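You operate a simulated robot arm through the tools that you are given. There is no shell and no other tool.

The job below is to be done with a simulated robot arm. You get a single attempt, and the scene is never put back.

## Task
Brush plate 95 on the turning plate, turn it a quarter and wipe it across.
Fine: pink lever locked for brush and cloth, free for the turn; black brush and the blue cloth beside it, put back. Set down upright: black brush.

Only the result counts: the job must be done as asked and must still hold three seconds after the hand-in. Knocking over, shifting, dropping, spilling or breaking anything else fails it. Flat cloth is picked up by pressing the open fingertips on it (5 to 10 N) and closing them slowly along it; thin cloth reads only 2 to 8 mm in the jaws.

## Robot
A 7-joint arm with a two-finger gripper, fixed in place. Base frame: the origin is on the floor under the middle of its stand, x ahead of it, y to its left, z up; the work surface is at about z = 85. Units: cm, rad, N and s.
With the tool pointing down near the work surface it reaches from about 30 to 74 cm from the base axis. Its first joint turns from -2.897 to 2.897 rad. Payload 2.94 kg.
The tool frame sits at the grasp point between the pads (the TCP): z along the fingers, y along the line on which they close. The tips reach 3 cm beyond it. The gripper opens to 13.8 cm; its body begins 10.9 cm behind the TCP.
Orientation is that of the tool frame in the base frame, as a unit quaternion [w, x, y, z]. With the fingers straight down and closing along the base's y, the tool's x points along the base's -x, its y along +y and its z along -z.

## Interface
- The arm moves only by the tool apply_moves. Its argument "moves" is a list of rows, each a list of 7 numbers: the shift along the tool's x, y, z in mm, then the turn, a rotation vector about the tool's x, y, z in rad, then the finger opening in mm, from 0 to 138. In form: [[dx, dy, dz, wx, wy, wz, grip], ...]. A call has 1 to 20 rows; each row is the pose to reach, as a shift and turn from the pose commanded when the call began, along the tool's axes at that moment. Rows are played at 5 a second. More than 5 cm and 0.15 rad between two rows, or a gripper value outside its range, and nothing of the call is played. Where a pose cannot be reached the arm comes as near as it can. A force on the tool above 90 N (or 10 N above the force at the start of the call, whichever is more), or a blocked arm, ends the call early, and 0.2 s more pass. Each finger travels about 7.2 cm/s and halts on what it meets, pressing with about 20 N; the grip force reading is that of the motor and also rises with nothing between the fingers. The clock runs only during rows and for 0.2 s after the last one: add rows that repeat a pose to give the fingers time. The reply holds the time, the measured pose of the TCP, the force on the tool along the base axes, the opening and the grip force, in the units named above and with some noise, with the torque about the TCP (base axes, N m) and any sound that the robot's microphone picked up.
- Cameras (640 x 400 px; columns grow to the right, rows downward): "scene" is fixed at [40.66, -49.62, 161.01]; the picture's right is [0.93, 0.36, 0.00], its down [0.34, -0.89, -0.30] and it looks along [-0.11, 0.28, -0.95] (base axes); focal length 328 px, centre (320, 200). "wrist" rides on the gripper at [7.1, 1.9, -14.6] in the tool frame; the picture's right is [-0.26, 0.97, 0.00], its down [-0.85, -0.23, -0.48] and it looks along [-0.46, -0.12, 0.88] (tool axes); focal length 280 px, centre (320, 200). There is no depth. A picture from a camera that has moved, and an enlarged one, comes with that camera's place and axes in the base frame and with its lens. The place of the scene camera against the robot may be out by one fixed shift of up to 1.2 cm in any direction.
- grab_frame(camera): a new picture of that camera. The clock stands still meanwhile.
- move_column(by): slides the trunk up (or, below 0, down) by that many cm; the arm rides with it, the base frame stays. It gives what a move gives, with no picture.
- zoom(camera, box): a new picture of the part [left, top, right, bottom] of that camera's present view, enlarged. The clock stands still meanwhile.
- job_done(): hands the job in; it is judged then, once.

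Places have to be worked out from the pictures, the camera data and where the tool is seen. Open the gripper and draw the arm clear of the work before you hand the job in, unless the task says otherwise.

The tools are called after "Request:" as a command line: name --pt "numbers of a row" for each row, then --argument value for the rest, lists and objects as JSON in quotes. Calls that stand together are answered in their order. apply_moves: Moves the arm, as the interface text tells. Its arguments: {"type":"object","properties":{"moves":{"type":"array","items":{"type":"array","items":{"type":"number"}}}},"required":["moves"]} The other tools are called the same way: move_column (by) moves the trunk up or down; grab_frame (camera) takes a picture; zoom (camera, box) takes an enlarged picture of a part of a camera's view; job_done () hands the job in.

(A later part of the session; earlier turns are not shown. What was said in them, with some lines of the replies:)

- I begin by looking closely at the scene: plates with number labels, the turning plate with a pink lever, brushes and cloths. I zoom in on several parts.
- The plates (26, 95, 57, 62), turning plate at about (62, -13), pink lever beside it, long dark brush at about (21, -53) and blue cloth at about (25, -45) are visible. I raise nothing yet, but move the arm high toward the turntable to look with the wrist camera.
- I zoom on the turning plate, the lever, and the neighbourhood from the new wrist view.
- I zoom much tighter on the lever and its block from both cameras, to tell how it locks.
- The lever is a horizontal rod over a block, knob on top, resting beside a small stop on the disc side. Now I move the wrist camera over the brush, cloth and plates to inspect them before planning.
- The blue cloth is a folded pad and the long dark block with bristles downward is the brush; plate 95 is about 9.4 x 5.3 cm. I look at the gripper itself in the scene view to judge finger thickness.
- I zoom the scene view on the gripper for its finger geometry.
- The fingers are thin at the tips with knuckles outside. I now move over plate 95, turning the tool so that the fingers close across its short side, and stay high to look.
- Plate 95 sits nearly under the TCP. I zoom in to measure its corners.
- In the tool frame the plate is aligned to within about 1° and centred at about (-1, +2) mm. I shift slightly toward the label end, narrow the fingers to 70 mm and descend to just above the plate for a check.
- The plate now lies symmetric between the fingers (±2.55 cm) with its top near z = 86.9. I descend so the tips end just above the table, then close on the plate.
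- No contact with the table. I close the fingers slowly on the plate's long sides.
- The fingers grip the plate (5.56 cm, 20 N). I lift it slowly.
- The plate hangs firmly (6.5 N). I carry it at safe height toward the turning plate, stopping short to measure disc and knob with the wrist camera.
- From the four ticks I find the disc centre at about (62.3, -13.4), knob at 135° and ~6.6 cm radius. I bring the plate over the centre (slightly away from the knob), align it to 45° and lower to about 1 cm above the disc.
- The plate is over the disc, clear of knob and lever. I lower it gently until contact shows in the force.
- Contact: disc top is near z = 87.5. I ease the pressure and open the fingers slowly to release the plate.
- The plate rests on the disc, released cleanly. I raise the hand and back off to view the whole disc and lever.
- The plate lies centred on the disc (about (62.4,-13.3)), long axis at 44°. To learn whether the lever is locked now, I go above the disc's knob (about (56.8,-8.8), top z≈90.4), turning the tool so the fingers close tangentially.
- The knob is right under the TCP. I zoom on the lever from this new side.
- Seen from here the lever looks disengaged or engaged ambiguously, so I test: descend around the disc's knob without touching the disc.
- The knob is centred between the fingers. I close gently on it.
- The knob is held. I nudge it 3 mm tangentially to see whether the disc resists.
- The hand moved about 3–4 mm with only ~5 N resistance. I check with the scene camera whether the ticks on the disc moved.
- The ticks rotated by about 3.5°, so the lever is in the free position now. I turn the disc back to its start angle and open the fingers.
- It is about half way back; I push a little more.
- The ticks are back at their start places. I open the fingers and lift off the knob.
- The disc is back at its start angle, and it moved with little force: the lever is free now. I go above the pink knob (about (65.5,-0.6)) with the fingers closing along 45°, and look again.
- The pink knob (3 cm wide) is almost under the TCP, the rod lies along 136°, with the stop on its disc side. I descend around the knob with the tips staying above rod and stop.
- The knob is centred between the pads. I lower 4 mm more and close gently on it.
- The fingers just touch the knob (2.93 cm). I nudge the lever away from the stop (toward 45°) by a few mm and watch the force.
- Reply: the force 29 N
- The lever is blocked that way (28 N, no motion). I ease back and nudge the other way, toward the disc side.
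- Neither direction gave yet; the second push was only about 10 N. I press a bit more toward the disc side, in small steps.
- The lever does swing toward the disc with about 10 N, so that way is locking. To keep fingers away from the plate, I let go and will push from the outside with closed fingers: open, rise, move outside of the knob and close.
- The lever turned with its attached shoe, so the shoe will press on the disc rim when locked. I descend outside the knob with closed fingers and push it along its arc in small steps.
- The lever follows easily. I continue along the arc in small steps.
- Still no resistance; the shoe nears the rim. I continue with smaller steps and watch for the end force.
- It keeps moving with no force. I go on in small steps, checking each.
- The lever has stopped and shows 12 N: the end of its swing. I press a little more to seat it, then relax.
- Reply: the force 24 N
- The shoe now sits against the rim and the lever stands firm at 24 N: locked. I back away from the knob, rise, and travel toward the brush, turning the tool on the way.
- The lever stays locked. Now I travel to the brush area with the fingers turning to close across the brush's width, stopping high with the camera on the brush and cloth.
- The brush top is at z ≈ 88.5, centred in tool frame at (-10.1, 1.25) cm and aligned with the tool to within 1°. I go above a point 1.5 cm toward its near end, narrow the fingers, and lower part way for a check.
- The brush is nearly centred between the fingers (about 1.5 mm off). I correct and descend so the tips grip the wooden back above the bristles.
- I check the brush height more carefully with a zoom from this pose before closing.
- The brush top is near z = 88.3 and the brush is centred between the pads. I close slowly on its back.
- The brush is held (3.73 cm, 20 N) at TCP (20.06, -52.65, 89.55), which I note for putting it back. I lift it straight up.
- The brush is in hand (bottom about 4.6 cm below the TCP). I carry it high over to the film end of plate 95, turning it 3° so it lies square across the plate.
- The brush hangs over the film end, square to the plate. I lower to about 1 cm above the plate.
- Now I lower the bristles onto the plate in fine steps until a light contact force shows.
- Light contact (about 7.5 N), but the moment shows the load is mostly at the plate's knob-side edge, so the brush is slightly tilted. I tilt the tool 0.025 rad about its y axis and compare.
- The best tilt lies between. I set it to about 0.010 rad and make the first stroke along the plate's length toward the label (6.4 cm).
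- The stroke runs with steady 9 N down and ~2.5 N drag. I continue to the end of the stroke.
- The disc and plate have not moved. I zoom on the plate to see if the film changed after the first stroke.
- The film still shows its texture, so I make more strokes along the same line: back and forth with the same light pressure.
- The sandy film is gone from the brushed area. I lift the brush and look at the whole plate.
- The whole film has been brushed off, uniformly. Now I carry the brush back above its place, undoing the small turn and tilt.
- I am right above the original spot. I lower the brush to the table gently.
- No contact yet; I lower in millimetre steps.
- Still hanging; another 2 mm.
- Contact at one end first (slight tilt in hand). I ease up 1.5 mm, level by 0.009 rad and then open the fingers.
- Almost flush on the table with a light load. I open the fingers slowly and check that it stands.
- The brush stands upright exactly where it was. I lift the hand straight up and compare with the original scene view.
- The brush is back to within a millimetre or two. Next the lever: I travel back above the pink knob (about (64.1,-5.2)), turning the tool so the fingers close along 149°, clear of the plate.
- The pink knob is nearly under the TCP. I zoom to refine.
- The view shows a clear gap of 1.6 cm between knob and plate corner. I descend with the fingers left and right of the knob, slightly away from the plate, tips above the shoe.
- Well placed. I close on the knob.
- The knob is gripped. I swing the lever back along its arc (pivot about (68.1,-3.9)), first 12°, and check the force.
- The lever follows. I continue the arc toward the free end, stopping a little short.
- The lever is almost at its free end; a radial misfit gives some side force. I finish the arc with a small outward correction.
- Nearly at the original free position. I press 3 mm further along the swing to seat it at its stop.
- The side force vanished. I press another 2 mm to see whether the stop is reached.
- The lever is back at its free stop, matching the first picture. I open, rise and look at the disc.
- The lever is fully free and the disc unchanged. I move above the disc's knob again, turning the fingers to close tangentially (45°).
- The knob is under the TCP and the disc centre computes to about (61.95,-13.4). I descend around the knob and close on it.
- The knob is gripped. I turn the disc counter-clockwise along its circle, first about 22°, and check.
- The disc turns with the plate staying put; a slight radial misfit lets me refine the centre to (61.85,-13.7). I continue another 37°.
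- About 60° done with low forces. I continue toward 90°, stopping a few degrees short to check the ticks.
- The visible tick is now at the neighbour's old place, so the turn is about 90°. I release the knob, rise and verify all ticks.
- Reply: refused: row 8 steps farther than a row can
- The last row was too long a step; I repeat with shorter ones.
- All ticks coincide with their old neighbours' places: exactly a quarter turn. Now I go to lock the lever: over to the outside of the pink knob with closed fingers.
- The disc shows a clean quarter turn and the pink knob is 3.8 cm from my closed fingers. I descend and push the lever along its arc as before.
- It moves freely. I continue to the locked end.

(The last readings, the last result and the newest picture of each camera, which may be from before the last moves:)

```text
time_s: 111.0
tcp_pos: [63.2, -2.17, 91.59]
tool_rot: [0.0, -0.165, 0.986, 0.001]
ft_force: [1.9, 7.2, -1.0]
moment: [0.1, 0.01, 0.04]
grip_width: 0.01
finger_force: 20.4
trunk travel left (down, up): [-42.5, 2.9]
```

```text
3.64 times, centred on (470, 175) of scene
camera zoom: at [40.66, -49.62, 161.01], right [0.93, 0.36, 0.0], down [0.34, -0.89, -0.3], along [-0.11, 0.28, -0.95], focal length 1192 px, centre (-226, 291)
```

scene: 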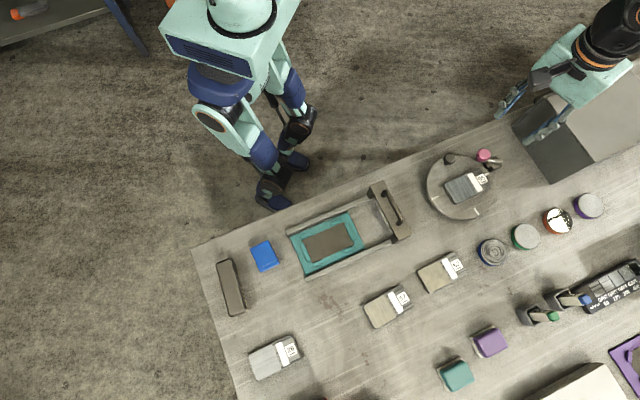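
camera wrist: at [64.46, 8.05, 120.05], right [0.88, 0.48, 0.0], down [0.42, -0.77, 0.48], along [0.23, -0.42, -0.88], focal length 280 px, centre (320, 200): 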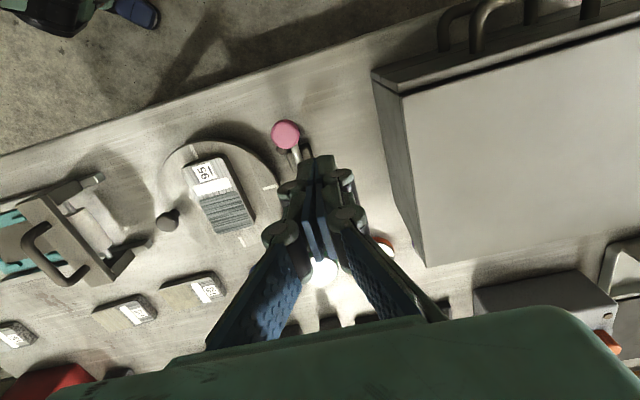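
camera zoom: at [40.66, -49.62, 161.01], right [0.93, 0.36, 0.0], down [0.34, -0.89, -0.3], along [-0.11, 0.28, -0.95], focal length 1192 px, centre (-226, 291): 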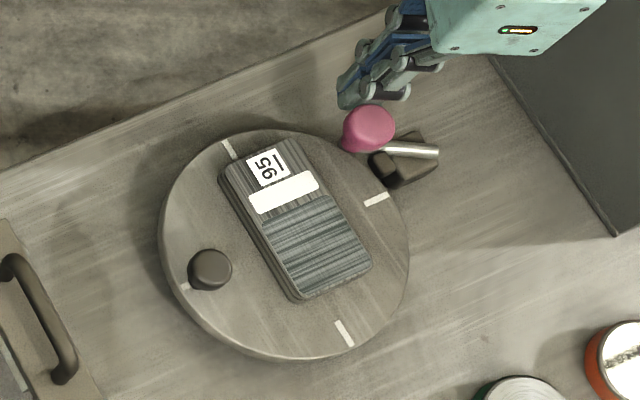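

The lever is at its locked end again (7 N). I press 3 mm more to seat it fully, then back off and rise.

Request:
apply_moves --pt "0.5 -2 0 0 0 0 0" --pt "0.8 -3.5 0 0 0 0 0" --pt "0.8 -3.5 0 0 0 0 0"

Request:
zoom --camera "scene" --box '[470, 130, 518, 178]'

```text
time_s: 111.8
tcp_pos: [63.18, -2.19, 91.5]
tool_rot: [0.0, -0.165, 0.986, 0.001]
ft_force: [-2.2, 21.9, 0.5]
moment: [0.16, -0.04, 0.07]
grip_width: 0.0
finger_force: 19.9
trunk travel left (down, up): [-42.5, 2.9]
```

```text
8.33 times, centred on (494, 154) of scene
camera zoom: at [40.66, -49.62, 161.01], right [0.93, 0.36, 0.0], down [0.34, -0.89, -0.3], along [-0.11, 0.28, -0.95], focal length 2732 px, centre (-1130, 583)
```

zoom: 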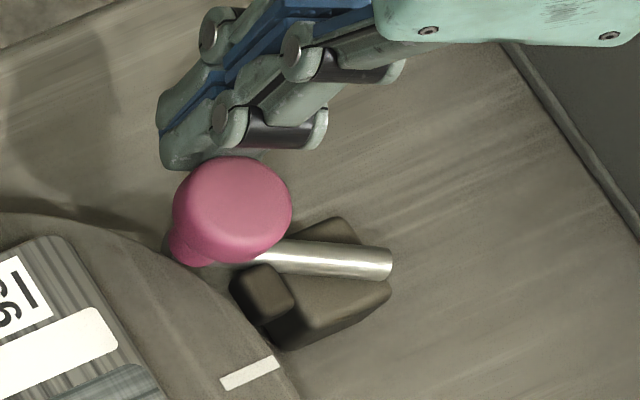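

The lever is locked exactly as before (22 N firm). I back off, rise and travel to the blue cloth, turning the fingers toward closing along its long side.

Request:
apply_moves --pt "-1 8 0 0 0 0 0" --pt "-1 22 0 0 0 0 0" --pt "0 22 -40 0 0 0 10" --pt "0 22 -85 0 0 0 40" --pt "0 22 -130 0 0 0 80" --pt "0 22 -145 0 0 0 90" --pt "0 22 -145 0 0 0 90"

Request:
zoom --camera "scene" --box '[415, 120, 525, 230]'

```text
time_s: 113.4
tcp_pos: [62.53, -0.8, 106.06]
tool_rot: [0.0, -0.164, 0.987, 0.0]
ft_force: [-0.6, 0.2, 0.2]
moment: [-0.04, -0.03, 0.01]
grip_width: 8.99
finger_force: 0.1
trunk travel left (down, up): [-42.5, 2.9]
```

```text
3.64 times, centred on (470, 175) of scene
camera zoom: at [40.66, -49.62, 161.01], right [0.93, 0.36, 0.0], down [0.34, -0.89, -0.3], along [-0.11, 0.28, -0.95], focal length 1192 px, centre (-226, 291)
```

zoom: 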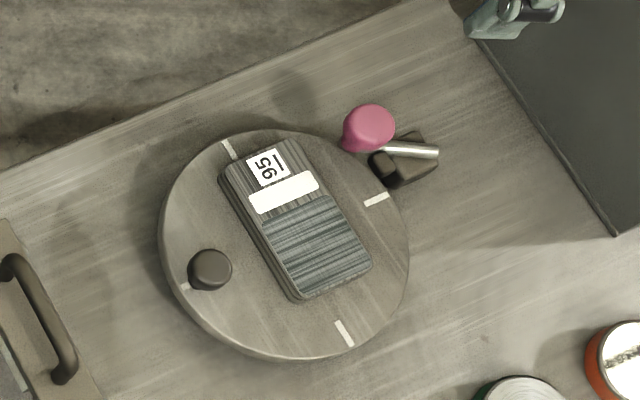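

The lever is locked, disc at the quarter turn. I fly to the cloth.

Request:
apply_moves --pt "39 -23 0 0 0 -0.04 90" --pt "78 -45 0 0 0 -0.08 90" --pt "117 -68 0 0 0 -0.12 90" --pt "156 -91 0 0 0 -0.16 90" --pt "195 -113 0 0 0 -0.2 90" --pt "234 -136 0 0 0 -0.24 90" --pt "274 -159 0 0 0 -0.28 90" --pt "313 -181 0 0 0 -0.32 90" --pt "352 -204 0 0 0 -0.36 90" --pt "391 -226 0 0 0 -0.4 90" --pt "430 -249 0 0 0 -0.44 90" --pt "469 -272 0 0 0 -0.48 90" --pt "508 -294 0 0 0 -0.51 90" --pt "547 -317 0 0 0 -0.532 90" --pt "547 -317 0 0 0 -0.532 90"

Request:
grab_frame --camera "wrist"

```text
time_s: 116.6
tcp_pos: [20.82, -48.5, 106.21]
tool_rot: [0.0, -0.418, 0.908, 0.0]
ft_force: [0.5, -1.1, -0.3]
moment: [0.0, 0.02, 0.0]
grip_width: 9.01
finger_force: 0.1
trunk travel left (down, up): [-42.5, 2.9]
```

```text
taken
camera wrist: at [14.8, -52.67, 120.79], right [-0.56, 0.83, 0.0], down [0.73, 0.5, 0.48], along [0.39, 0.27, -0.88], focal length 280 px, centre (320, 200)
```

wrist: 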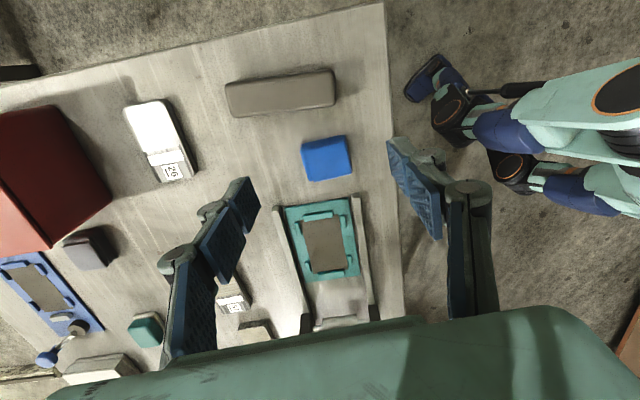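

Request:
zoom --camera "wrist" --box '[270, 110, 390, 200]'

```text
4.44 times, centred on (330, 155) of wrist
camera zoom: at [14.8, -52.67, 120.79], right [-0.56, 0.83, 0.0], down [0.73, 0.5, 0.48], along [0.39, 0.27, -0.88], focal length 1246 px, centre (276, 400)
```

zoom: 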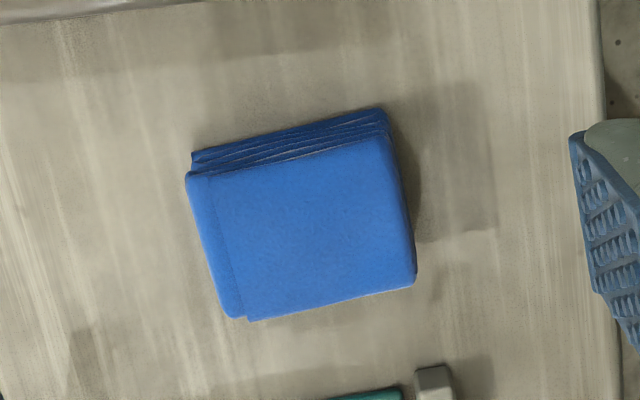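

The cloth pad is about 5.6 x 4.5 x 2.1 cm, centred in the tool frame at (-5.4,-0.6) cm, turned about 2.5°. I move above it, align, and descend part way.

Request:
apply_moves --pt "-27 -3 0 0 0 0.022 85" --pt "-54 -6 0 0 0 0.044 80" --pt "-54 -6 40 0 0 0.044 80" --pt "-54 -6 80 0 0 0.044 80" --pt "-54 -6 112 0 0 0.044 80" --pt "-54 -6 112 0 0 0.044 80"

Request:
grab_frame --camera "wrist"

Request:
zoom --camera "wrist" --box '[240, 60, 400, 200]'

```text
time_s: 118.0
tcp_pos: [25.09, -44.51, 94.8]
tool_rot: [0.0, -0.398, 0.917, 0.0]
ft_force: [0.2, 0.5, -0.5]
moment: [0.0, -0.01, 0.02]
grip_width: 8.0
finger_force: 0.1
trunk travel left (down, up): [-42.5, 2.9]
```

```text
taken
camera wrist: at [18.78, -48.43, 109.41], right [-0.53, 0.85, 0.0], down [0.75, 0.46, 0.48], along [0.41, 0.25, -0.88], focal length 280 px, centre (320, 200)
```

wrist: 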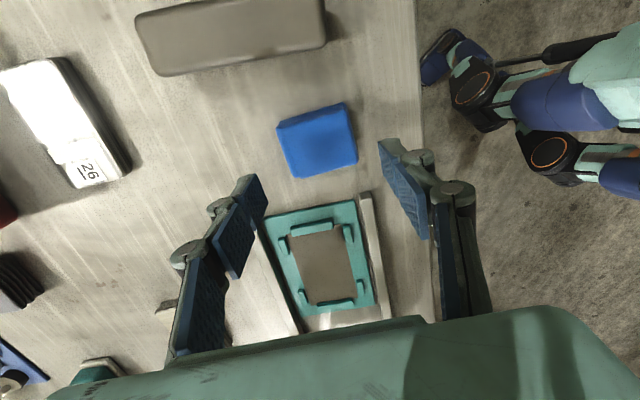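

```text
2.86 times, centred on (320, 130) of wrist
camera zoom: at [18.78, -48.43, 109.41], right [-0.53, 0.85, 0.0], down [0.75, 0.46, 0.48], along [0.41, 0.25, -0.88], focal length 801 px, centre (320, 400)
```

zoom: 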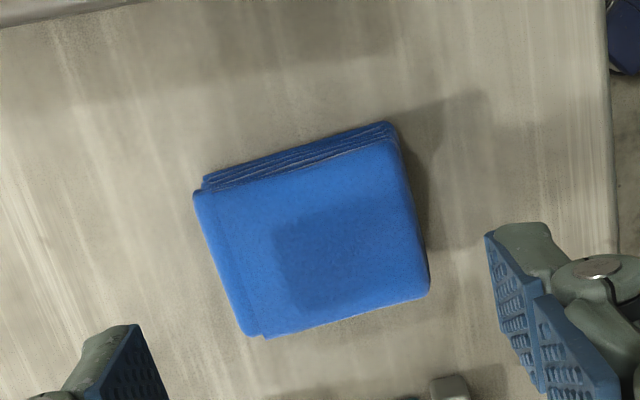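

Well aligned and centred (x off by 3 mm). I descend so that the tips reach about 1 cm above the table beside the pad.

Request:
apply_moves --pt "3 0 25 0 0 0 80" --pt "3 0 48 0 0 0 76" --pt "3 0 58 0 0 0 72" --pt "3 0 58 0 0 0 72"

Request:
grab_frame --camera "wrist"

```text
time_s: 119.0
tcp_pos: [24.73, -44.98, 89.12]
tool_rot: [0.0, -0.398, 0.918, 0.0]
ft_force: [-0.1, -0.1, -0.2]
moment: [0.03, 0.04, -0.01]
grip_width: 7.18
finger_force: 0.0
trunk travel left (down, up): [-42.5, 2.9]
```

```text
taken
camera wrist: at [18.5, -48.86, 103.6], right [-0.53, 0.85, 0.0], down [0.75, 0.46, 0.48], along [0.41, 0.25, -0.88], focal length 280 px, centre (320, 200)
```

wrist: 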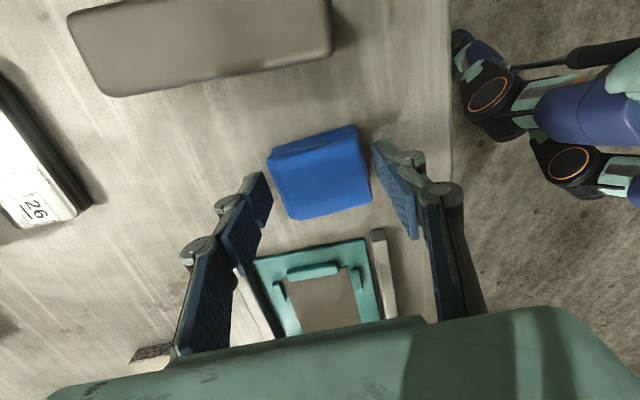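

The pad sits between the fingers. I close slowly and watch the width and force.

Request:
apply_moves --pt "0 0 0 0 0 0 67" --pt "0 0 0 0 0 0 63" --pt "0 0 0 0 0 0 60" --pt "0 0 0 0 0 0 57" --pt "0 0 0 0 0 0 55" --pt "0 0 0 0 0 0 53" --pt "0 0 0 0 0 0 51" --pt "0 0 0 0 0 0 51"

Request:
grab_frame --camera "wrist"

Request:
zoom --camera "wrist" --box '[240, 100, 400, 240]'

```text
time_s: 120.8
tcp_pos: [24.7, -45.08, 89.01]
tool_rot: [0.0, -0.397, 0.918, 0.0]
ft_force: [-0.2, -0.1, 0.9]
moment: [-0.01, -0.02, 0.05]
grip_width: 6.09
finger_force: 19.6
trunk travel left (down, up): [-42.5, 2.9]
```

```text
taken
camera wrist: at [18.5, -48.86, 103.63], right [-0.53, 0.85, 0.0], down [0.75, 0.46, 0.48], along [0.4, 0.25, -0.88], focal length 280 px, centre (320, 200)
```

wrist: 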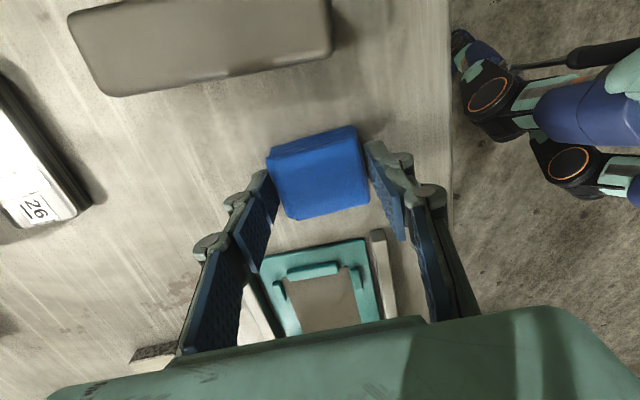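

```text
2.86 times, centred on (320, 170) of wrist
camera zoom: at [18.5, -48.86, 103.63], right [-0.53, 0.85, 0.0], down [0.75, 0.46, 0.48], along [0.4, 0.25, -0.88], focal length 801 px, centre (320, 286)
```

zoom: 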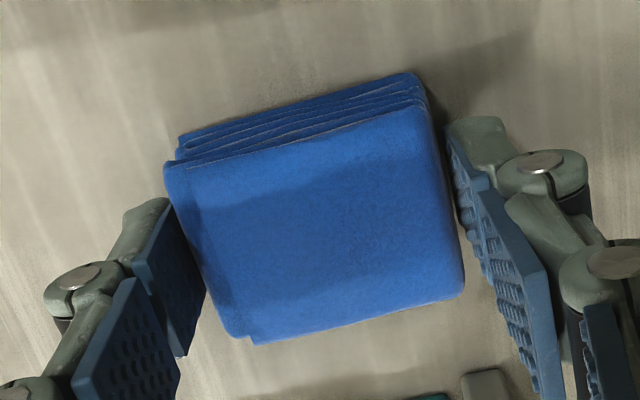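

The pad is gripped like a firm block (6.09 cm, 20 N) at TCP (24.72,-45.03,89.07), noted for putting back. I lift it.

Request:
apply_moves --pt "0 0 -5 0 0 0 51" --pt "0 0 -15 0 0 0 51" --pt "0 0 -40 0 0 0 51" --pt "0 0 -80 0 0 0 51" --pt "0 0 -120 0 0 0 51" --pt "0 0 -150 0 0 0 51" --pt "0 0 -150 0 0 0 51"

Request:
grab_frame --camera "wrist"

Request:
zoom --camera "scene" --box '[200, 180, 340, 300]'

```text
time_s: 122.4
tcp_pos: [24.94, -45.08, 104.1]
tool_rot: [0.0, -0.398, 0.917, 0.0]
ft_force: [-0.2, 0.6, 0.0]
moment: [-0.02, 0.01, -0.01]
grip_width: 6.11
finger_force: 20.3
trunk travel left (down, up): [-42.5, 2.9]
```

```text
taken
camera wrist: at [18.62, -49.04, 118.66], right [-0.53, 0.85, 0.0], down [0.75, 0.46, 0.48], along [0.4, 0.25, -0.88], focal length 280 px, centre (320, 200)
```

wrist: 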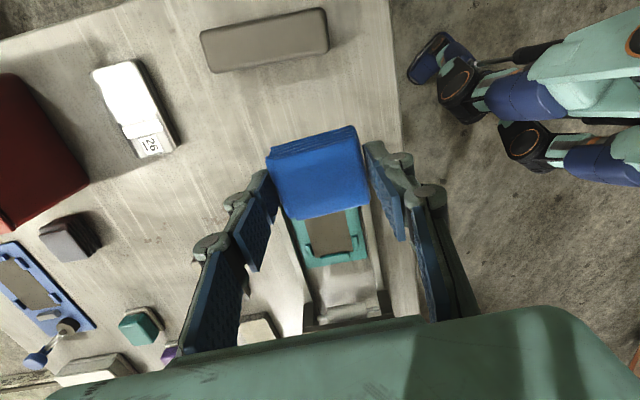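

```text
3.33 times, centred on (270, 240) of scene
camera zoom: at [40.66, -49.62, 161.01], right [0.93, 0.36, 0.0], down [0.34, -0.89, -0.3], along [-0.11, 0.28, -0.95], focal length 1093 px, centre (487, 67)
```

zoom: 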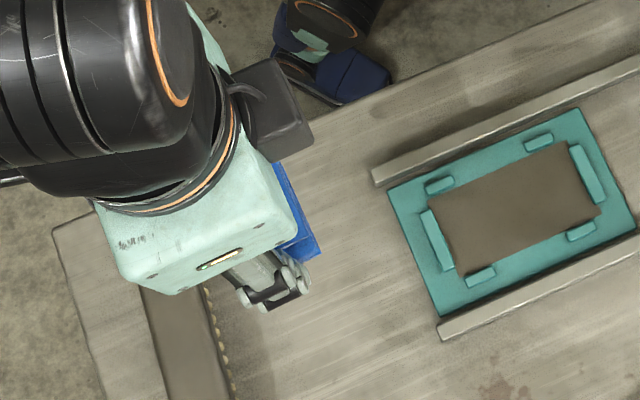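

The pad hangs securely. I carry it toward the turning plate, stopping short to measure the plate from above.

Request:
apply_moves --pt "-40 -6 -5 0 0 0.006 51" --pt "-80 -12 -10 0 0 0.012 51" --pt "-121 -19 -10 0 0 0.018 51" --pt "-161 -25 -10 0 0 0.024 51" --pt "-201 -31 -10 0 0 0.03 51" --pt "-241 -37 -10 0 0 0.036 51" --pt "-282 -43 -10 0 0 0.042 51" --pt "-322 -50 -10 0 0 0.048 51" --pt "-362 -56 -10 0 0 0.054 51" --pt "-402 -62 -10 0 0 0.054 51" --pt "-402 -62 -10 0 0 0.054 51"

Request:
grab_frame --camera "wrist"

Request:
zoom --camera "wrist" --box '[260, 120, 440, 260]'

```text
time_s: 124.8
tcp_pos: [56.81, -19.88, 105.22]
tool_rot: [0.0, -0.373, 0.928, 0.0]
ft_force: [0.5, -0.7, -1.1]
moment: [0.01, 0.07, -0.03]
grip_width: 6.09
finger_force: 20.5
trunk travel left (down, up): [-42.5, 2.9]
```

```text
taken
camera wrist: at [50.24, -23.5, 119.7], right [-0.48, 0.88, 0.0], down [0.77, 0.42, 0.48], along [0.42, 0.23, -0.88], focal length 280 px, centre (320, 200)
```

wrist: 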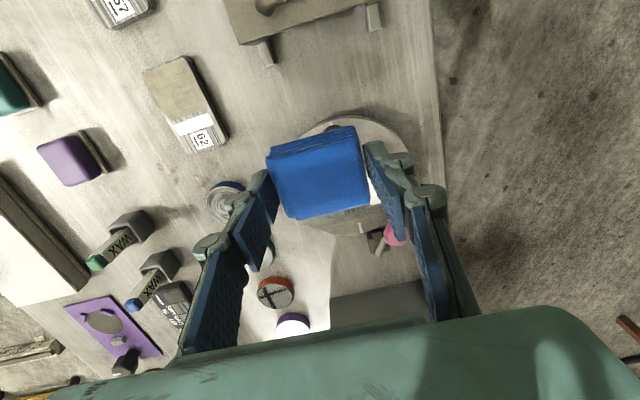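

```text
2.86 times, centred on (350, 190) of wrist
camera zoom: at [50.24, -23.5, 119.7], right [-0.48, 0.88, 0.0], down [0.77, 0.42, 0.48], along [0.42, 0.23, -0.88], focal length 801 px, centre (234, 229)
```

zoom: 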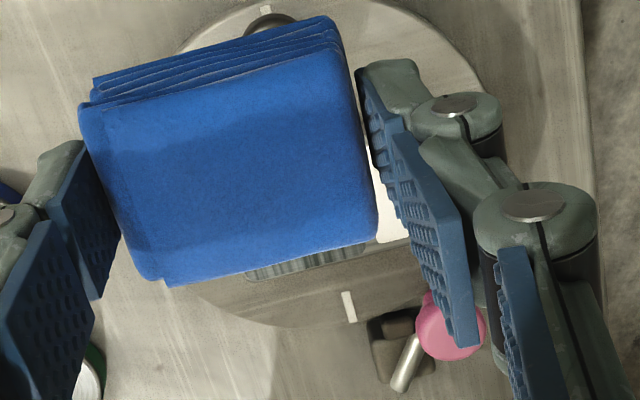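

The pad hides the plate; I step back 9 cm to see the plate clear of the pad and measure it.

Request:
apply_moves --pt "45 0 0 0 0 0 51" --pt "90 0 0 0 0 0 51" --pt "90 0 0 0 0 0 51"

Request:
grab_frame --camera "wrist"

Request:
zoom --camera "wrist" --box '[270, 180, 430, 310]'

```text
time_s: 125.6
tcp_pos: [50.15, -26.28, 104.9]
tool_rot: [0.0, -0.373, 0.928, 0.0]
ft_force: [0.4, 0.1, 0.1]
moment: [0.0, -0.04, 0.02]
grip_width: 6.08
finger_force: 19.9
trunk travel left (down, up): [-42.5, 2.9]
```

```text
taken
camera wrist: at [43.71, -29.75, 119.57], right [-0.48, 0.88, 0.0], down [0.77, 0.42, 0.48], along [0.42, 0.23, -0.88], focal length 280 px, centre (320, 200)
```

wrist: 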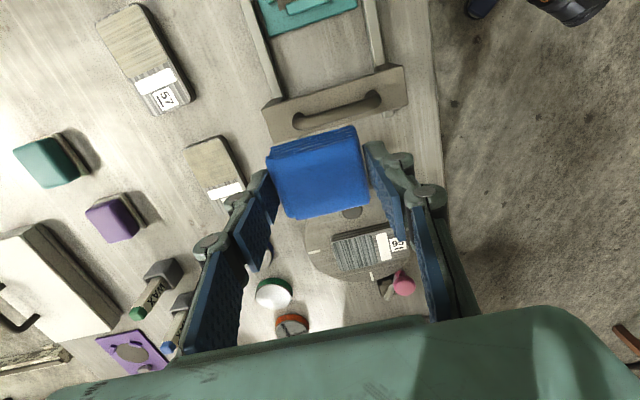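

```text
3.08 times, centred on (350, 245) of wrist
camera zoom: at [43.71, -29.75, 119.57], right [-0.48, 0.88, 0.0], down [0.77, 0.42, 0.48], along [0.42, 0.23, -0.88], focal length 863 px, centre (228, 62)
```

zoom: 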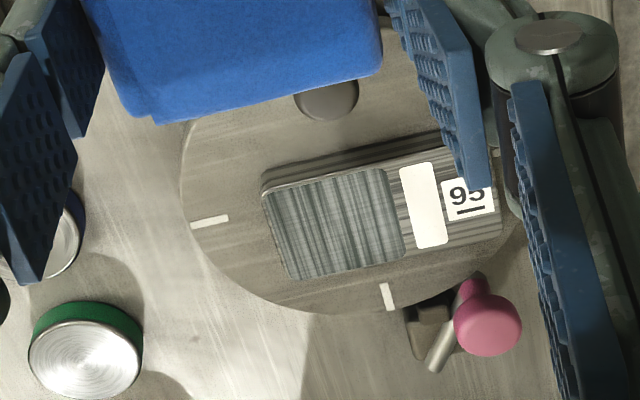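

Film area measured: centre (63.15,-13.6), width along 43.7°, length along 133.5°. I bring the pad over its near edge and lower to 1 cm above the plate.

Request:
apply_moves --pt "-45 0 0 0 0 0 51" --pt "-90 1 0 0 0 0 51" --pt "-135 1 0 0 0 0 51" --pt "-157 2 10 0 0 0 51" --pt "-157 2 50 0 0 0 51" --pt "-157 2 85 0 0 0 51" --pt "-157 2 103 0 0 0 51" --pt "-157 2 103 0 0 0 51"

Request:
grab_frame --camera "wrist"

Request:
zoom --camera "scene" --box '[415, 120, 525, 230]'

```text
time_s: 127.4
tcp_pos: [61.46, -15.21, 94.68]
tool_rot: [0.0, -0.373, 0.928, 0.0]
ft_force: [-0.4, 1.2, -0.3]
moment: [-0.01, 0.02, 0.01]
grip_width: 6.13
finger_force: 19.8
trunk travel left (down, up): [-42.5, 2.9]
```

```text
taken
camera wrist: at [54.92, -18.78, 109.18], right [-0.48, 0.88, 0.0], down [0.77, 0.42, 0.48], along [0.42, 0.23, -0.88], focal length 280 px, centre (320, 200)
```

wrist: 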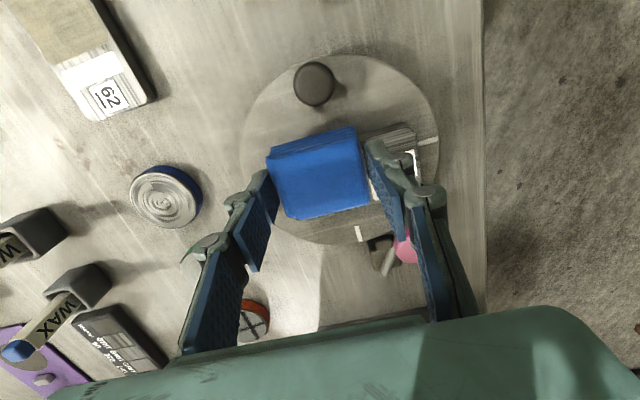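

```text
3.64 times, centred on (470, 175) of scene
camera zoom: at [40.66, -49.62, 161.01], right [0.93, 0.36, 0.0], down [0.34, -0.89, -0.3], along [-0.11, 0.28, -0.95], focal length 1192 px, centre (-226, 291)
```

zoom: 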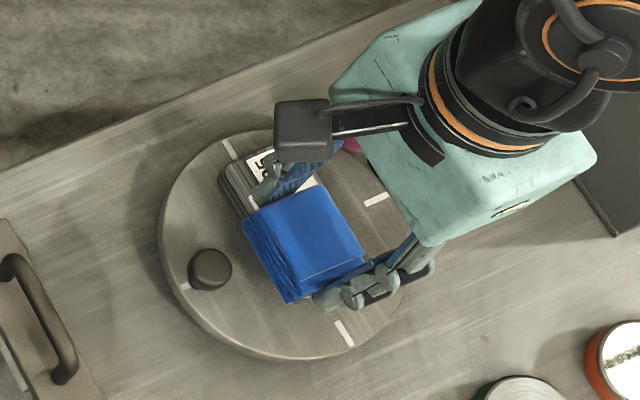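

The pad is over the film area's near side, clear of the knob. I lower it to a light contact.

Request:
apply_moves --pt "0 0 6 0 0 0 51" --pt "0 0 9 0 0 0 51" --pt "0 0 11 0 0 0 51" --pt "0 0 11 0 0 0 51"

```text
time_s: 128.4
tcp_pos: [61.35, -15.12, 93.67]
tool_rot: [0.0, -0.374, 0.928, 0.0]
ft_force: [-0.1, 0.0, 1.4]
moment: [0.01, -0.01, -0.03]
grip_width: 6.08
finger_force: 20.0
trunk travel left (down, up): [-42.5, 2.9]
```

Contact is just beginning. I press 1.5 mm more.

Request:
apply_moves --pt "0 0 1 0 0 0 51" --pt "0 0 1.5 0 0 0 51" --pt "0 0 1.5 0 0 0 51"

```text
time_s: 129.2
tcp_pos: [61.52, -15.19, 93.64]
tool_rot: [0.002, -0.373, 0.928, -0.002]
ft_force: [0.5, -1.5, 10.5]
moment: [0.05, 0.12, 0.04]
grip_width: 6.14
finger_force: 20.2
trunk travel left (down, up): [-42.5, 2.9]
```

About 10 N down. I relax half a millimetre and wipe across the plate's short side (5.7 cm toward 44°).

Request:
apply_moves --pt "-3 0 -0.4 0 0 0 51" --pt "-11 0 -0.4 0 0 0 51" --pt "-19 0 -0.4 0 0 0 51" --pt "-27 0 -0.4 0 0 0 51" --pt "-35 0 -0.4 0 0 0 51" --pt "-43 0 -0.4 0 0 0 51" --pt "-50 0 -0.4 0 0 0 51" --pt "-57 0 -0.4 0 0 0 51" --pt "-57 0 -0.4 0 0 0 51"

Request:
zoom --camera "scene" --box '[415, 120, 525, 230]'

Request:
grab_frame --camera "wrist"

```text
time_s: 131.2
tcp_pos: [65.59, -11.2, 93.65]
tool_rot: [0.001, -0.373, 0.928, -0.001]
ft_force: [-2.7, -2.9, 11.8]
moment: [-0.31, 0.25, 0.03]
grip_width: 6.1
finger_force: 20.0
trunk travel left (down, up): [-42.5, 2.9]
```

```text
3.64 times, centred on (470, 175) of scene
camera zoom: at [40.66, -49.62, 161.01], right [0.93, 0.36, 0.0], down [0.34, -0.89, -0.3], along [-0.11, 0.28, -0.95], focal length 1192 px, centre (-226, 291)
```

zoom: 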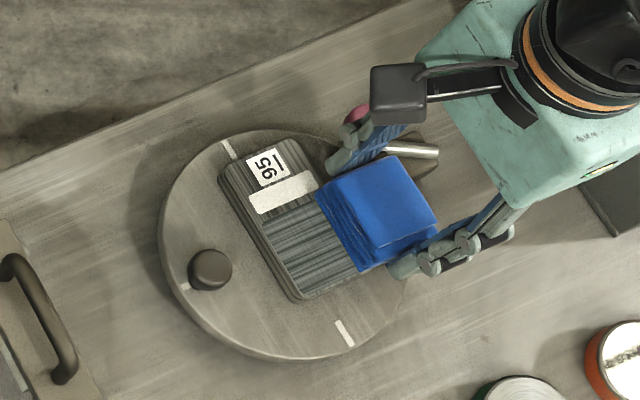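

```text
taken
camera wrist: at [59.0, -14.66, 108.18], right [-0.48, 0.88, 0.0], down [0.77, 0.42, 0.48], along [0.42, 0.23, -0.88], focal length 280 px, centre (320, 200)
```

wrist: 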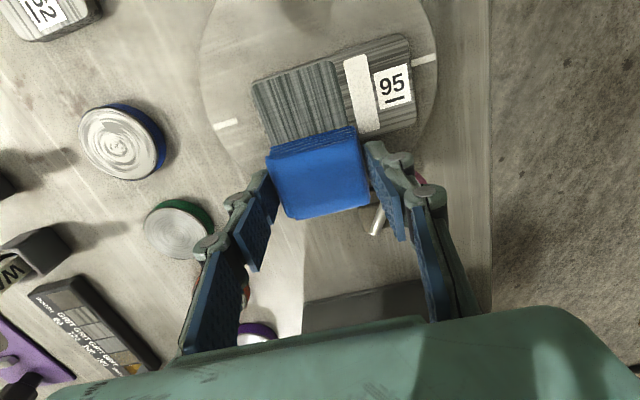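

One stroke done, disc unmoved. I zoom to see the wiped area.

Request:
zoom --camera "wrist" --box '[240, 30, 430, 150]'

Request:
zoom --camera "scene" --box '[440, 155, 510, 210]'

```text
3.33 times, centred on (335, 90) of wrist
camera zoom: at [59.0, -14.66, 108.18], right [-0.48, 0.88, 0.0], down [0.77, 0.42, 0.48], along [0.42, 0.23, -0.88], focal length 935 px, centre (270, 567)
```

zoom: 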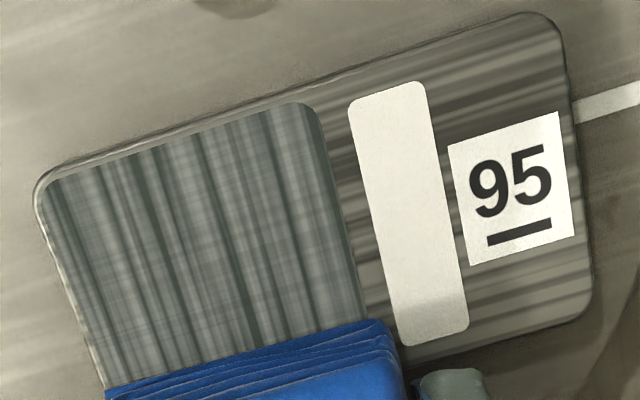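

```text
7.27 times, centred on (475, 182) of scene
camera zoom: at [40.66, -49.62, 161.01], right [0.93, 0.36, 0.0], down [0.34, -0.89, -0.3], along [-0.11, 0.28, -0.95], focal length 2384 px, centre (-807, 327)
```

zoom: 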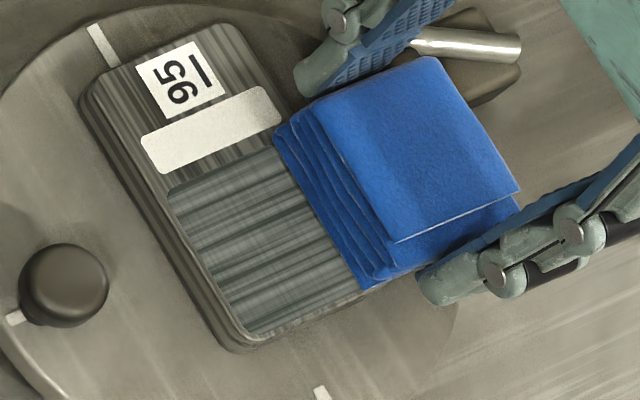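

The surface still shows fine lines. I continue wiping across with two slightly shifted lanes so both ends of the film area are covered: back, then forward.

Request:
apply_moves --pt "6 -3 0 0 0 0 51" --pt "14 -4 0 0 0 0 51" --pt "22 -4 0 0 0 0 51" --pt "30 -4 0 0 0 0 51" --pt "38 -4 0 0 0 0 51" --pt "46 -4 0 0 0 0 51" --pt "54 -4 0 0 0 0 51" --pt "57 -4 0 0 0 0 51" --pt "50 -4 0 0 0 0 51" --pt "42 -4 0 0 0 0 51" --pt "34 -4 0 0 0 0 51" --pt "26 -4 0 0 0 0 51" --pt "18 -4 0 0 0 0 51" --pt "10 -4 0 0 0 0 51" --pt "4 -4 0 0 0 0 51" --pt "4 -4 0 0 0 0 51"

Request:
zoom --camera "wrist" --box '[240, 30, 430, 150]'

Request:
zoom --camera "scene" --box '[415, 120, 525, 230]'

```text
time_s: 134.6
tcp_pos: [65.5, -11.6, 93.65]
tool_rot: [0.0, -0.373, 0.928, 0.0]
ft_force: [-0.8, -1.1, 1.2]
moment: [-0.08, 0.0, -0.01]
grip_width: 6.11
finger_force: 19.9
trunk travel left (down, up): [-42.5, 2.9]
```

```text
3.33 times, centred on (335, 90) of wrist
camera zoom: at [58.98, -15.23, 108.17], right [-0.48, 0.88, 0.0], down [0.77, 0.42, 0.48], along [0.42, 0.23, -0.88], focal length 935 px, centre (270, 567)
```

zoom: 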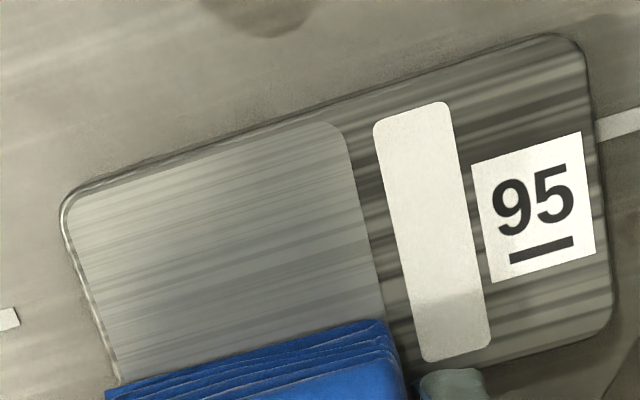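

```text
3.64 times, centred on (470, 175) of scene
camera zoom: at [40.66, -49.62, 161.01], right [0.93, 0.36, 0.0], down [0.34, -0.89, -0.3], along [-0.11, 0.28, -0.95], focal length 1192 px, centre (-226, 291)
```

zoom: 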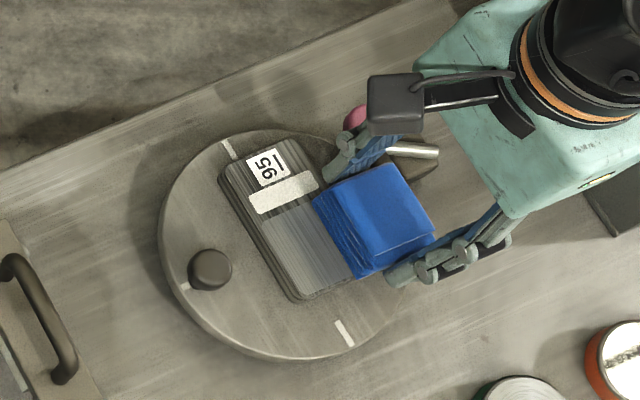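

The area is now clean, showing only the plate's own grain. I lift the pad and look at the whole plate.

Request:
apply_moves --pt "0 0 -10 0 0 0 51" --pt "0 0 -40 0 0 0 51" --pt "0 0 -80 0 0 0 51" --pt "30 0 -105 0 0 0 51" --pt "75 0 -110 0 0 0 51" --pt "120 0 -110 0 0 0 51" --pt "165 0 -110 0 0 0 51" --pt "205 0 -110 0 0 0 51" --pt "205 0 -110 0 0 0 51"

Request:
grab_frame --camera "wrist"

Request:
zoom --camera "wrist" --box '[270, 180, 430, 310]'

```text
time_s: 136.6
tcp_pos: [50.58, -25.85, 104.5]
tool_rot: [0.0, -0.373, 0.928, 0.0]
ft_force: [-0.1, -0.6, -1.2]
moment: [0.0, -0.02, 0.0]
grip_width: 6.09
finger_force: 20.2
trunk travel left (down, up): [-42.5, 2.9]
```

```text
taken
camera wrist: at [44.15, -29.43, 119.02], right [-0.48, 0.88, 0.0], down [0.77, 0.42, 0.48], along [0.42, 0.23, -0.88], focal length 280 px, centre (320, 200)
```

wrist: 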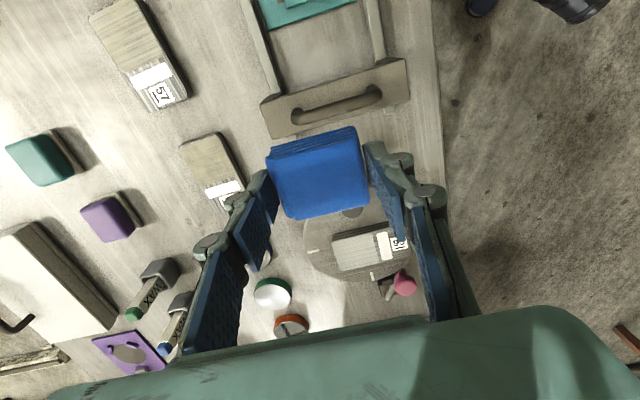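

```text
3.08 times, centred on (350, 245) of wrist
camera zoom: at [44.15, -29.43, 119.02], right [-0.48, 0.88, 0.0], down [0.77, 0.42, 0.48], along [0.42, 0.23, -0.88], focal length 863 px, centre (228, 62)
```

zoom: 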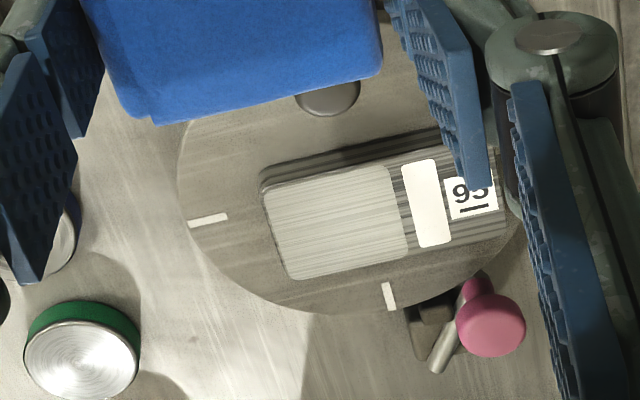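

The whole area is clean, plate and lever undisturbed. I carry the pad back above its original place, undoing the 3° turn.

Request:
apply_moves --pt "40 5 0 0 0 -0.007 51" --pt "80 10 0 0 0 -0.014 51" --pt "120 15 0 0 0 -0.021 51" --pt "160 20 0 0 0 -0.028 51" --pt "200 25 0 0 0 -0.035 51" --pt "240 30 0 0 0 -0.042 51" --pt "280 35 0 0 0 -0.049 51" --pt "319 40.5 0 0 0 -0.054 51" --pt "319 40.5 0 0 0 -0.054 51"

Request:
grab_frame --camera "wrist"

```text
time_s: 138.6
tcp_pos: [24.82, -45.17, 104.43]
tool_rot: [0.0, -0.398, 0.917, -0.001]
ft_force: [0.7, -0.6, -0.4]
moment: [0.01, -0.04, -0.03]
grip_width: 6.09
finger_force: 20.6
trunk travel left (down, up): [-42.5, 2.9]
```

```text
taken
camera wrist: at [18.54, -49.08, 119.02], right [-0.53, 0.85, 0.0], down [0.75, 0.46, 0.48], along [0.4, 0.25, -0.88], focal length 280 px, centre (320, 200)
```

wrist: 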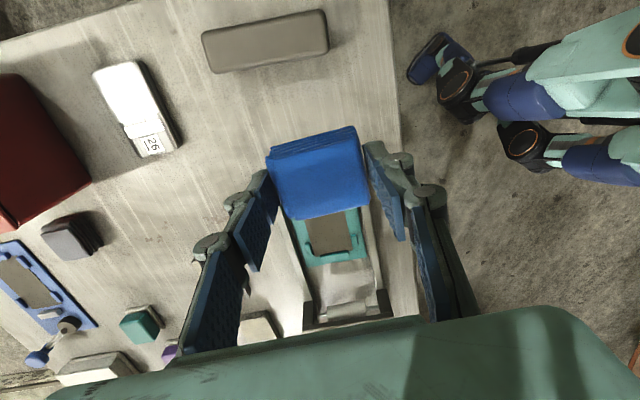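

The pad is above its old place. I lower it gently to the table.

Request:
apply_moves --pt "0 1 40 0 0 0 51" --pt "0 1 80 0 0 0 51" --pt "0 1 120 0 0 0 51" --pt "0 1 143 0 0 0 51" --pt "0 1 150 0 0 0 51" --pt "0 1 153 0 0 0 51" --pt "0 1 153 0 0 0 51"

```text
time_s: 140.2
tcp_pos: [24.82, -45.12, 89.22]
tool_rot: [0.0, -0.398, 0.917, 0.0]
ft_force: [0.1, 0.0, -0.6]
moment: [-0.03, 0.01, 0.0]
grip_width: 6.1
finger_force: 20.3
trunk travel left (down, up): [-42.5, 2.9]
```

A bit more, in millimetre steps, until contact.

Request:
apply_moves --pt "0 0 1 0 0 0 51" --pt "0 0 2 0 0 0 51" --pt "0 0 2 0 0 0 51"

```text
time_s: 141.0
tcp_pos: [24.76, -44.96, 89.01]
tool_rot: [0.0, -0.398, 0.918, 0.0]
ft_force: [-0.2, 0.6, -0.1]
moment: [0.01, -0.02, -0.01]
grip_width: 6.1
finger_force: 20.2
trunk travel left (down, up): [-42.5, 2.9]
```

Request:
apply_moves --pt "0 0 0.8 0 0 0 51" --pt "0 0 1.5 0 0 0 51" --pt "0 0 1.5 0 0 0 51"

```text
time_s: 141.8
tcp_pos: [24.81, -44.99, 88.93]
tool_rot: [0.0, -0.398, 0.918, 0.0]
ft_force: [-5.2, -0.4, 11.2]
moment: [0.15, 0.18, 0.04]
grip_width: 6.12
finger_force: 20.1
trunk travel left (down, up): [-42.5, 2.9]
```

The pad is on the table (11 N). I ease off and open the fingers slowly.

Request:
apply_moves --pt "0 0 -1.5 0 0 0 51" --pt "0 0 -1.5 0 0 0 58" --pt "0 0 -1.5 0 0 0 64" --pt "0 0 -1.5 0 0 0 70" --pt "0 0 -1.5 0 0 0 78" --pt "0 0 -1.5 0 0 0 82" --pt "0 0 -1.5 0 0 0 82"

Request:
grab_frame --camera "wrist"

```text
time_s: 143.4
tcp_pos: [24.9, -45.04, 88.98]
tool_rot: [0.0, -0.398, 0.917, 0.0]
ft_force: [-0.3, -0.6, 0.2]
moment: [-0.01, -0.02, -0.03]
grip_width: 8.21
finger_force: 0.1
trunk travel left (down, up): [-42.5, 2.9]
```

```text
taken
camera wrist: at [18.63, -48.84, 103.6], right [-0.53, 0.85, 0.0], down [0.75, 0.46, 0.48], along [0.4, 0.25, -0.88], focal length 280 px, centre (320, 200)
```

wrist: 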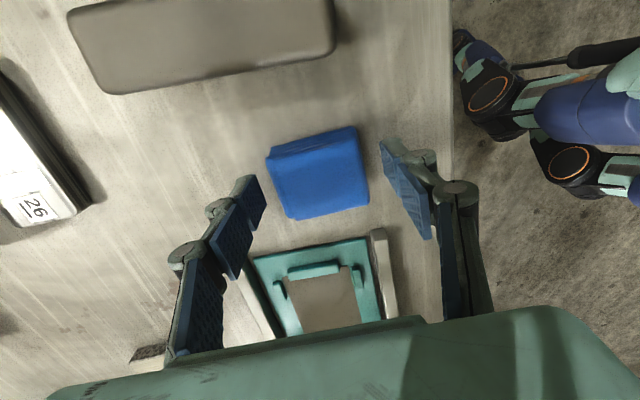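

The pad lies where it was. I rise straight up and draw the arm clear of the table.

Request:
apply_moves --pt "0 0 -20 0 0 0 82" --pt "0 0 -60 0 0 0 82" --pt "0 0 -105 0 0 0 82" --pt "0 0 -150 0 0 0 90" --pt "0 0 -190 0 0 0 100" --pt "0 0 -190 0 0 0 100"

Request:
grab_frame --camera "wrist"

Request:
grab_frame --camera "scene"

```text
time_s: 144.8
tcp_pos: [25.22, -45.02, 108.21]
tool_rot: [0.0, -0.398, 0.917, 0.0]
ft_force: [0.3, 0.1, 0.1]
moment: [0.01, 0.0, -0.01]
grip_width: 10.0
finger_force: 0.1
trunk travel left (down, up): [-42.5, 2.9]
```

```text
taken
camera wrist: at [18.9, -49.04, 122.68], right [-0.53, 0.85, 0.0], down [0.75, 0.46, 0.48], along [0.4, 0.25, -0.88], focal length 280 px, centre (320, 200)
```

wrist: 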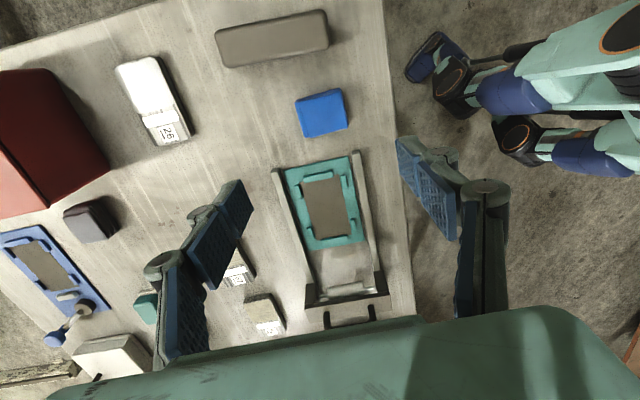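

```text
taken
```

scene: 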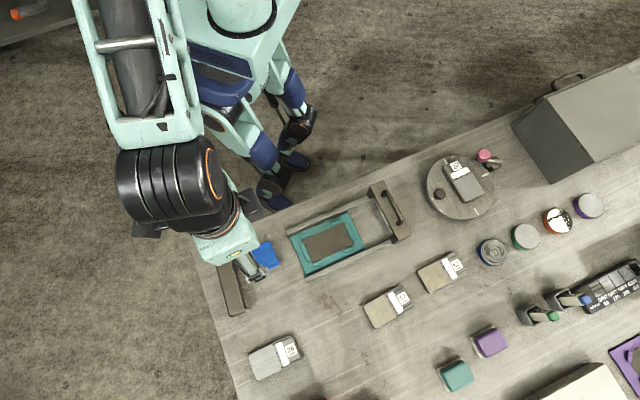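

Everything looks in place. I draw the arm up and back toward its start position so the scene camera can see everything.

Request:
apply_moves --pt "-15 15 -40 0 0 0 100" --pt "-35 35 -80 0 0 0 110" --pt "-55 55 -120 0 0 0 120" --pt "-75 75 -155 0 0 0 130" --pt "-87 82 -168 0 0 0 138" --pt "-87 82 -168 0 0 0 138"

Request:
grab_frame --camera "scene"

Request:
zoom --camera "scene" --box '[205, 230, 305, 320]'

Request:
zoom --camera "scene" --box '[415, 120, 525, 230]'

```text
time_s: 146.2
tcp_pos: [24.72, -33.04, 124.87]
tool_rot: [0.0, -0.397, 0.918, 0.0]
ft_force: [0.3, -0.5, 0.0]
moment: [-0.01, 0.02, 0.03]
grip_width: 13.79
finger_force: 0.2
trunk travel left (down, up): [-42.5, 2.9]
```

```text
taken
```

scene: 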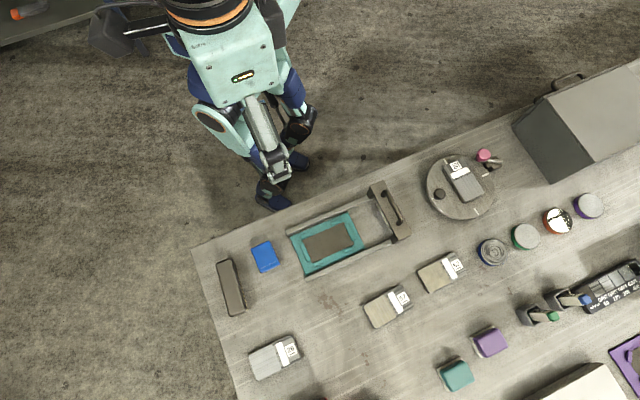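

```text
4.44 times, centred on (255, 275) of scene
camera zoom: at [40.66, -49.62, 161.01], right [0.93, 0.36, 0.0], down [0.34, -0.89, -0.3], along [-0.11, 0.28, -0.95], focal length 1457 px, centre (609, -133)
```

zoom: 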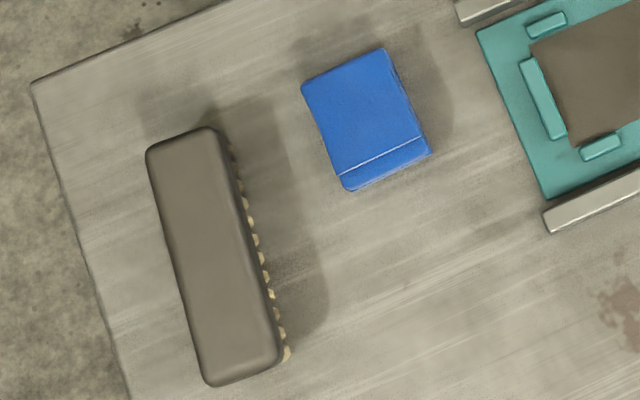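

```text
3.64 times, centred on (470, 175) of scene
camera zoom: at [40.66, -49.62, 161.01], right [0.93, 0.36, 0.0], down [0.34, -0.89, -0.3], along [-0.11, 0.28, -0.95], focal length 1192 px, centre (-226, 291)
```

zoom: 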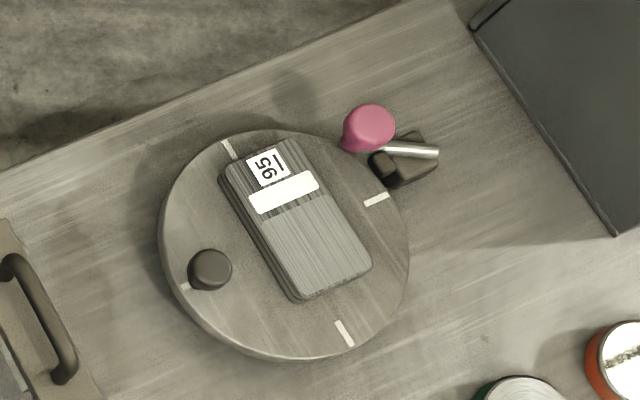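

Plate 95 is clean on the turning plate, which sits exactly a quarter turn from its start. The lever is locked, the brush stands upright in its place, the cloth lies within a few millimetres of its place, and nothing else has moved. The gripper is open and clear, so I hand the job in.

Request:
job_done

```text
The job is handed in.
```

The job is handed in: plate 95 was brushed on the turning plate, turned a quarter and wiped across.

- **Plate 95:** The sandy film came off with the brush and the remaining streaks came off with the cloth. The last close-ups show only the plate's own grain. It is still on the turning plate.
- **Turning plate:** It sits a quarter turn counter-clockwise from where it began; the tick marks lined up with their old neighbours to within about half a degree.
- **Pink lever:** It was free when I started. I locked it for the brushing, freed it for the turn, and locked it again for the wiping. It is locked now. I judged "locked" from the lever standing firm with its shoe against the rim; I did not try to force the disc.
- **Early test:** While finding out which lever position was free, I turned the disc about 3.5° and turned it back to its start before brushing.
- **Black brush:** It is back in its place, standing upright with the bristles down.
- **Blue cloth:** It is back in its place to within a few millimetres.

Nothing else looked moved in the final pictures. The gripper is open and the arm is drawn back.
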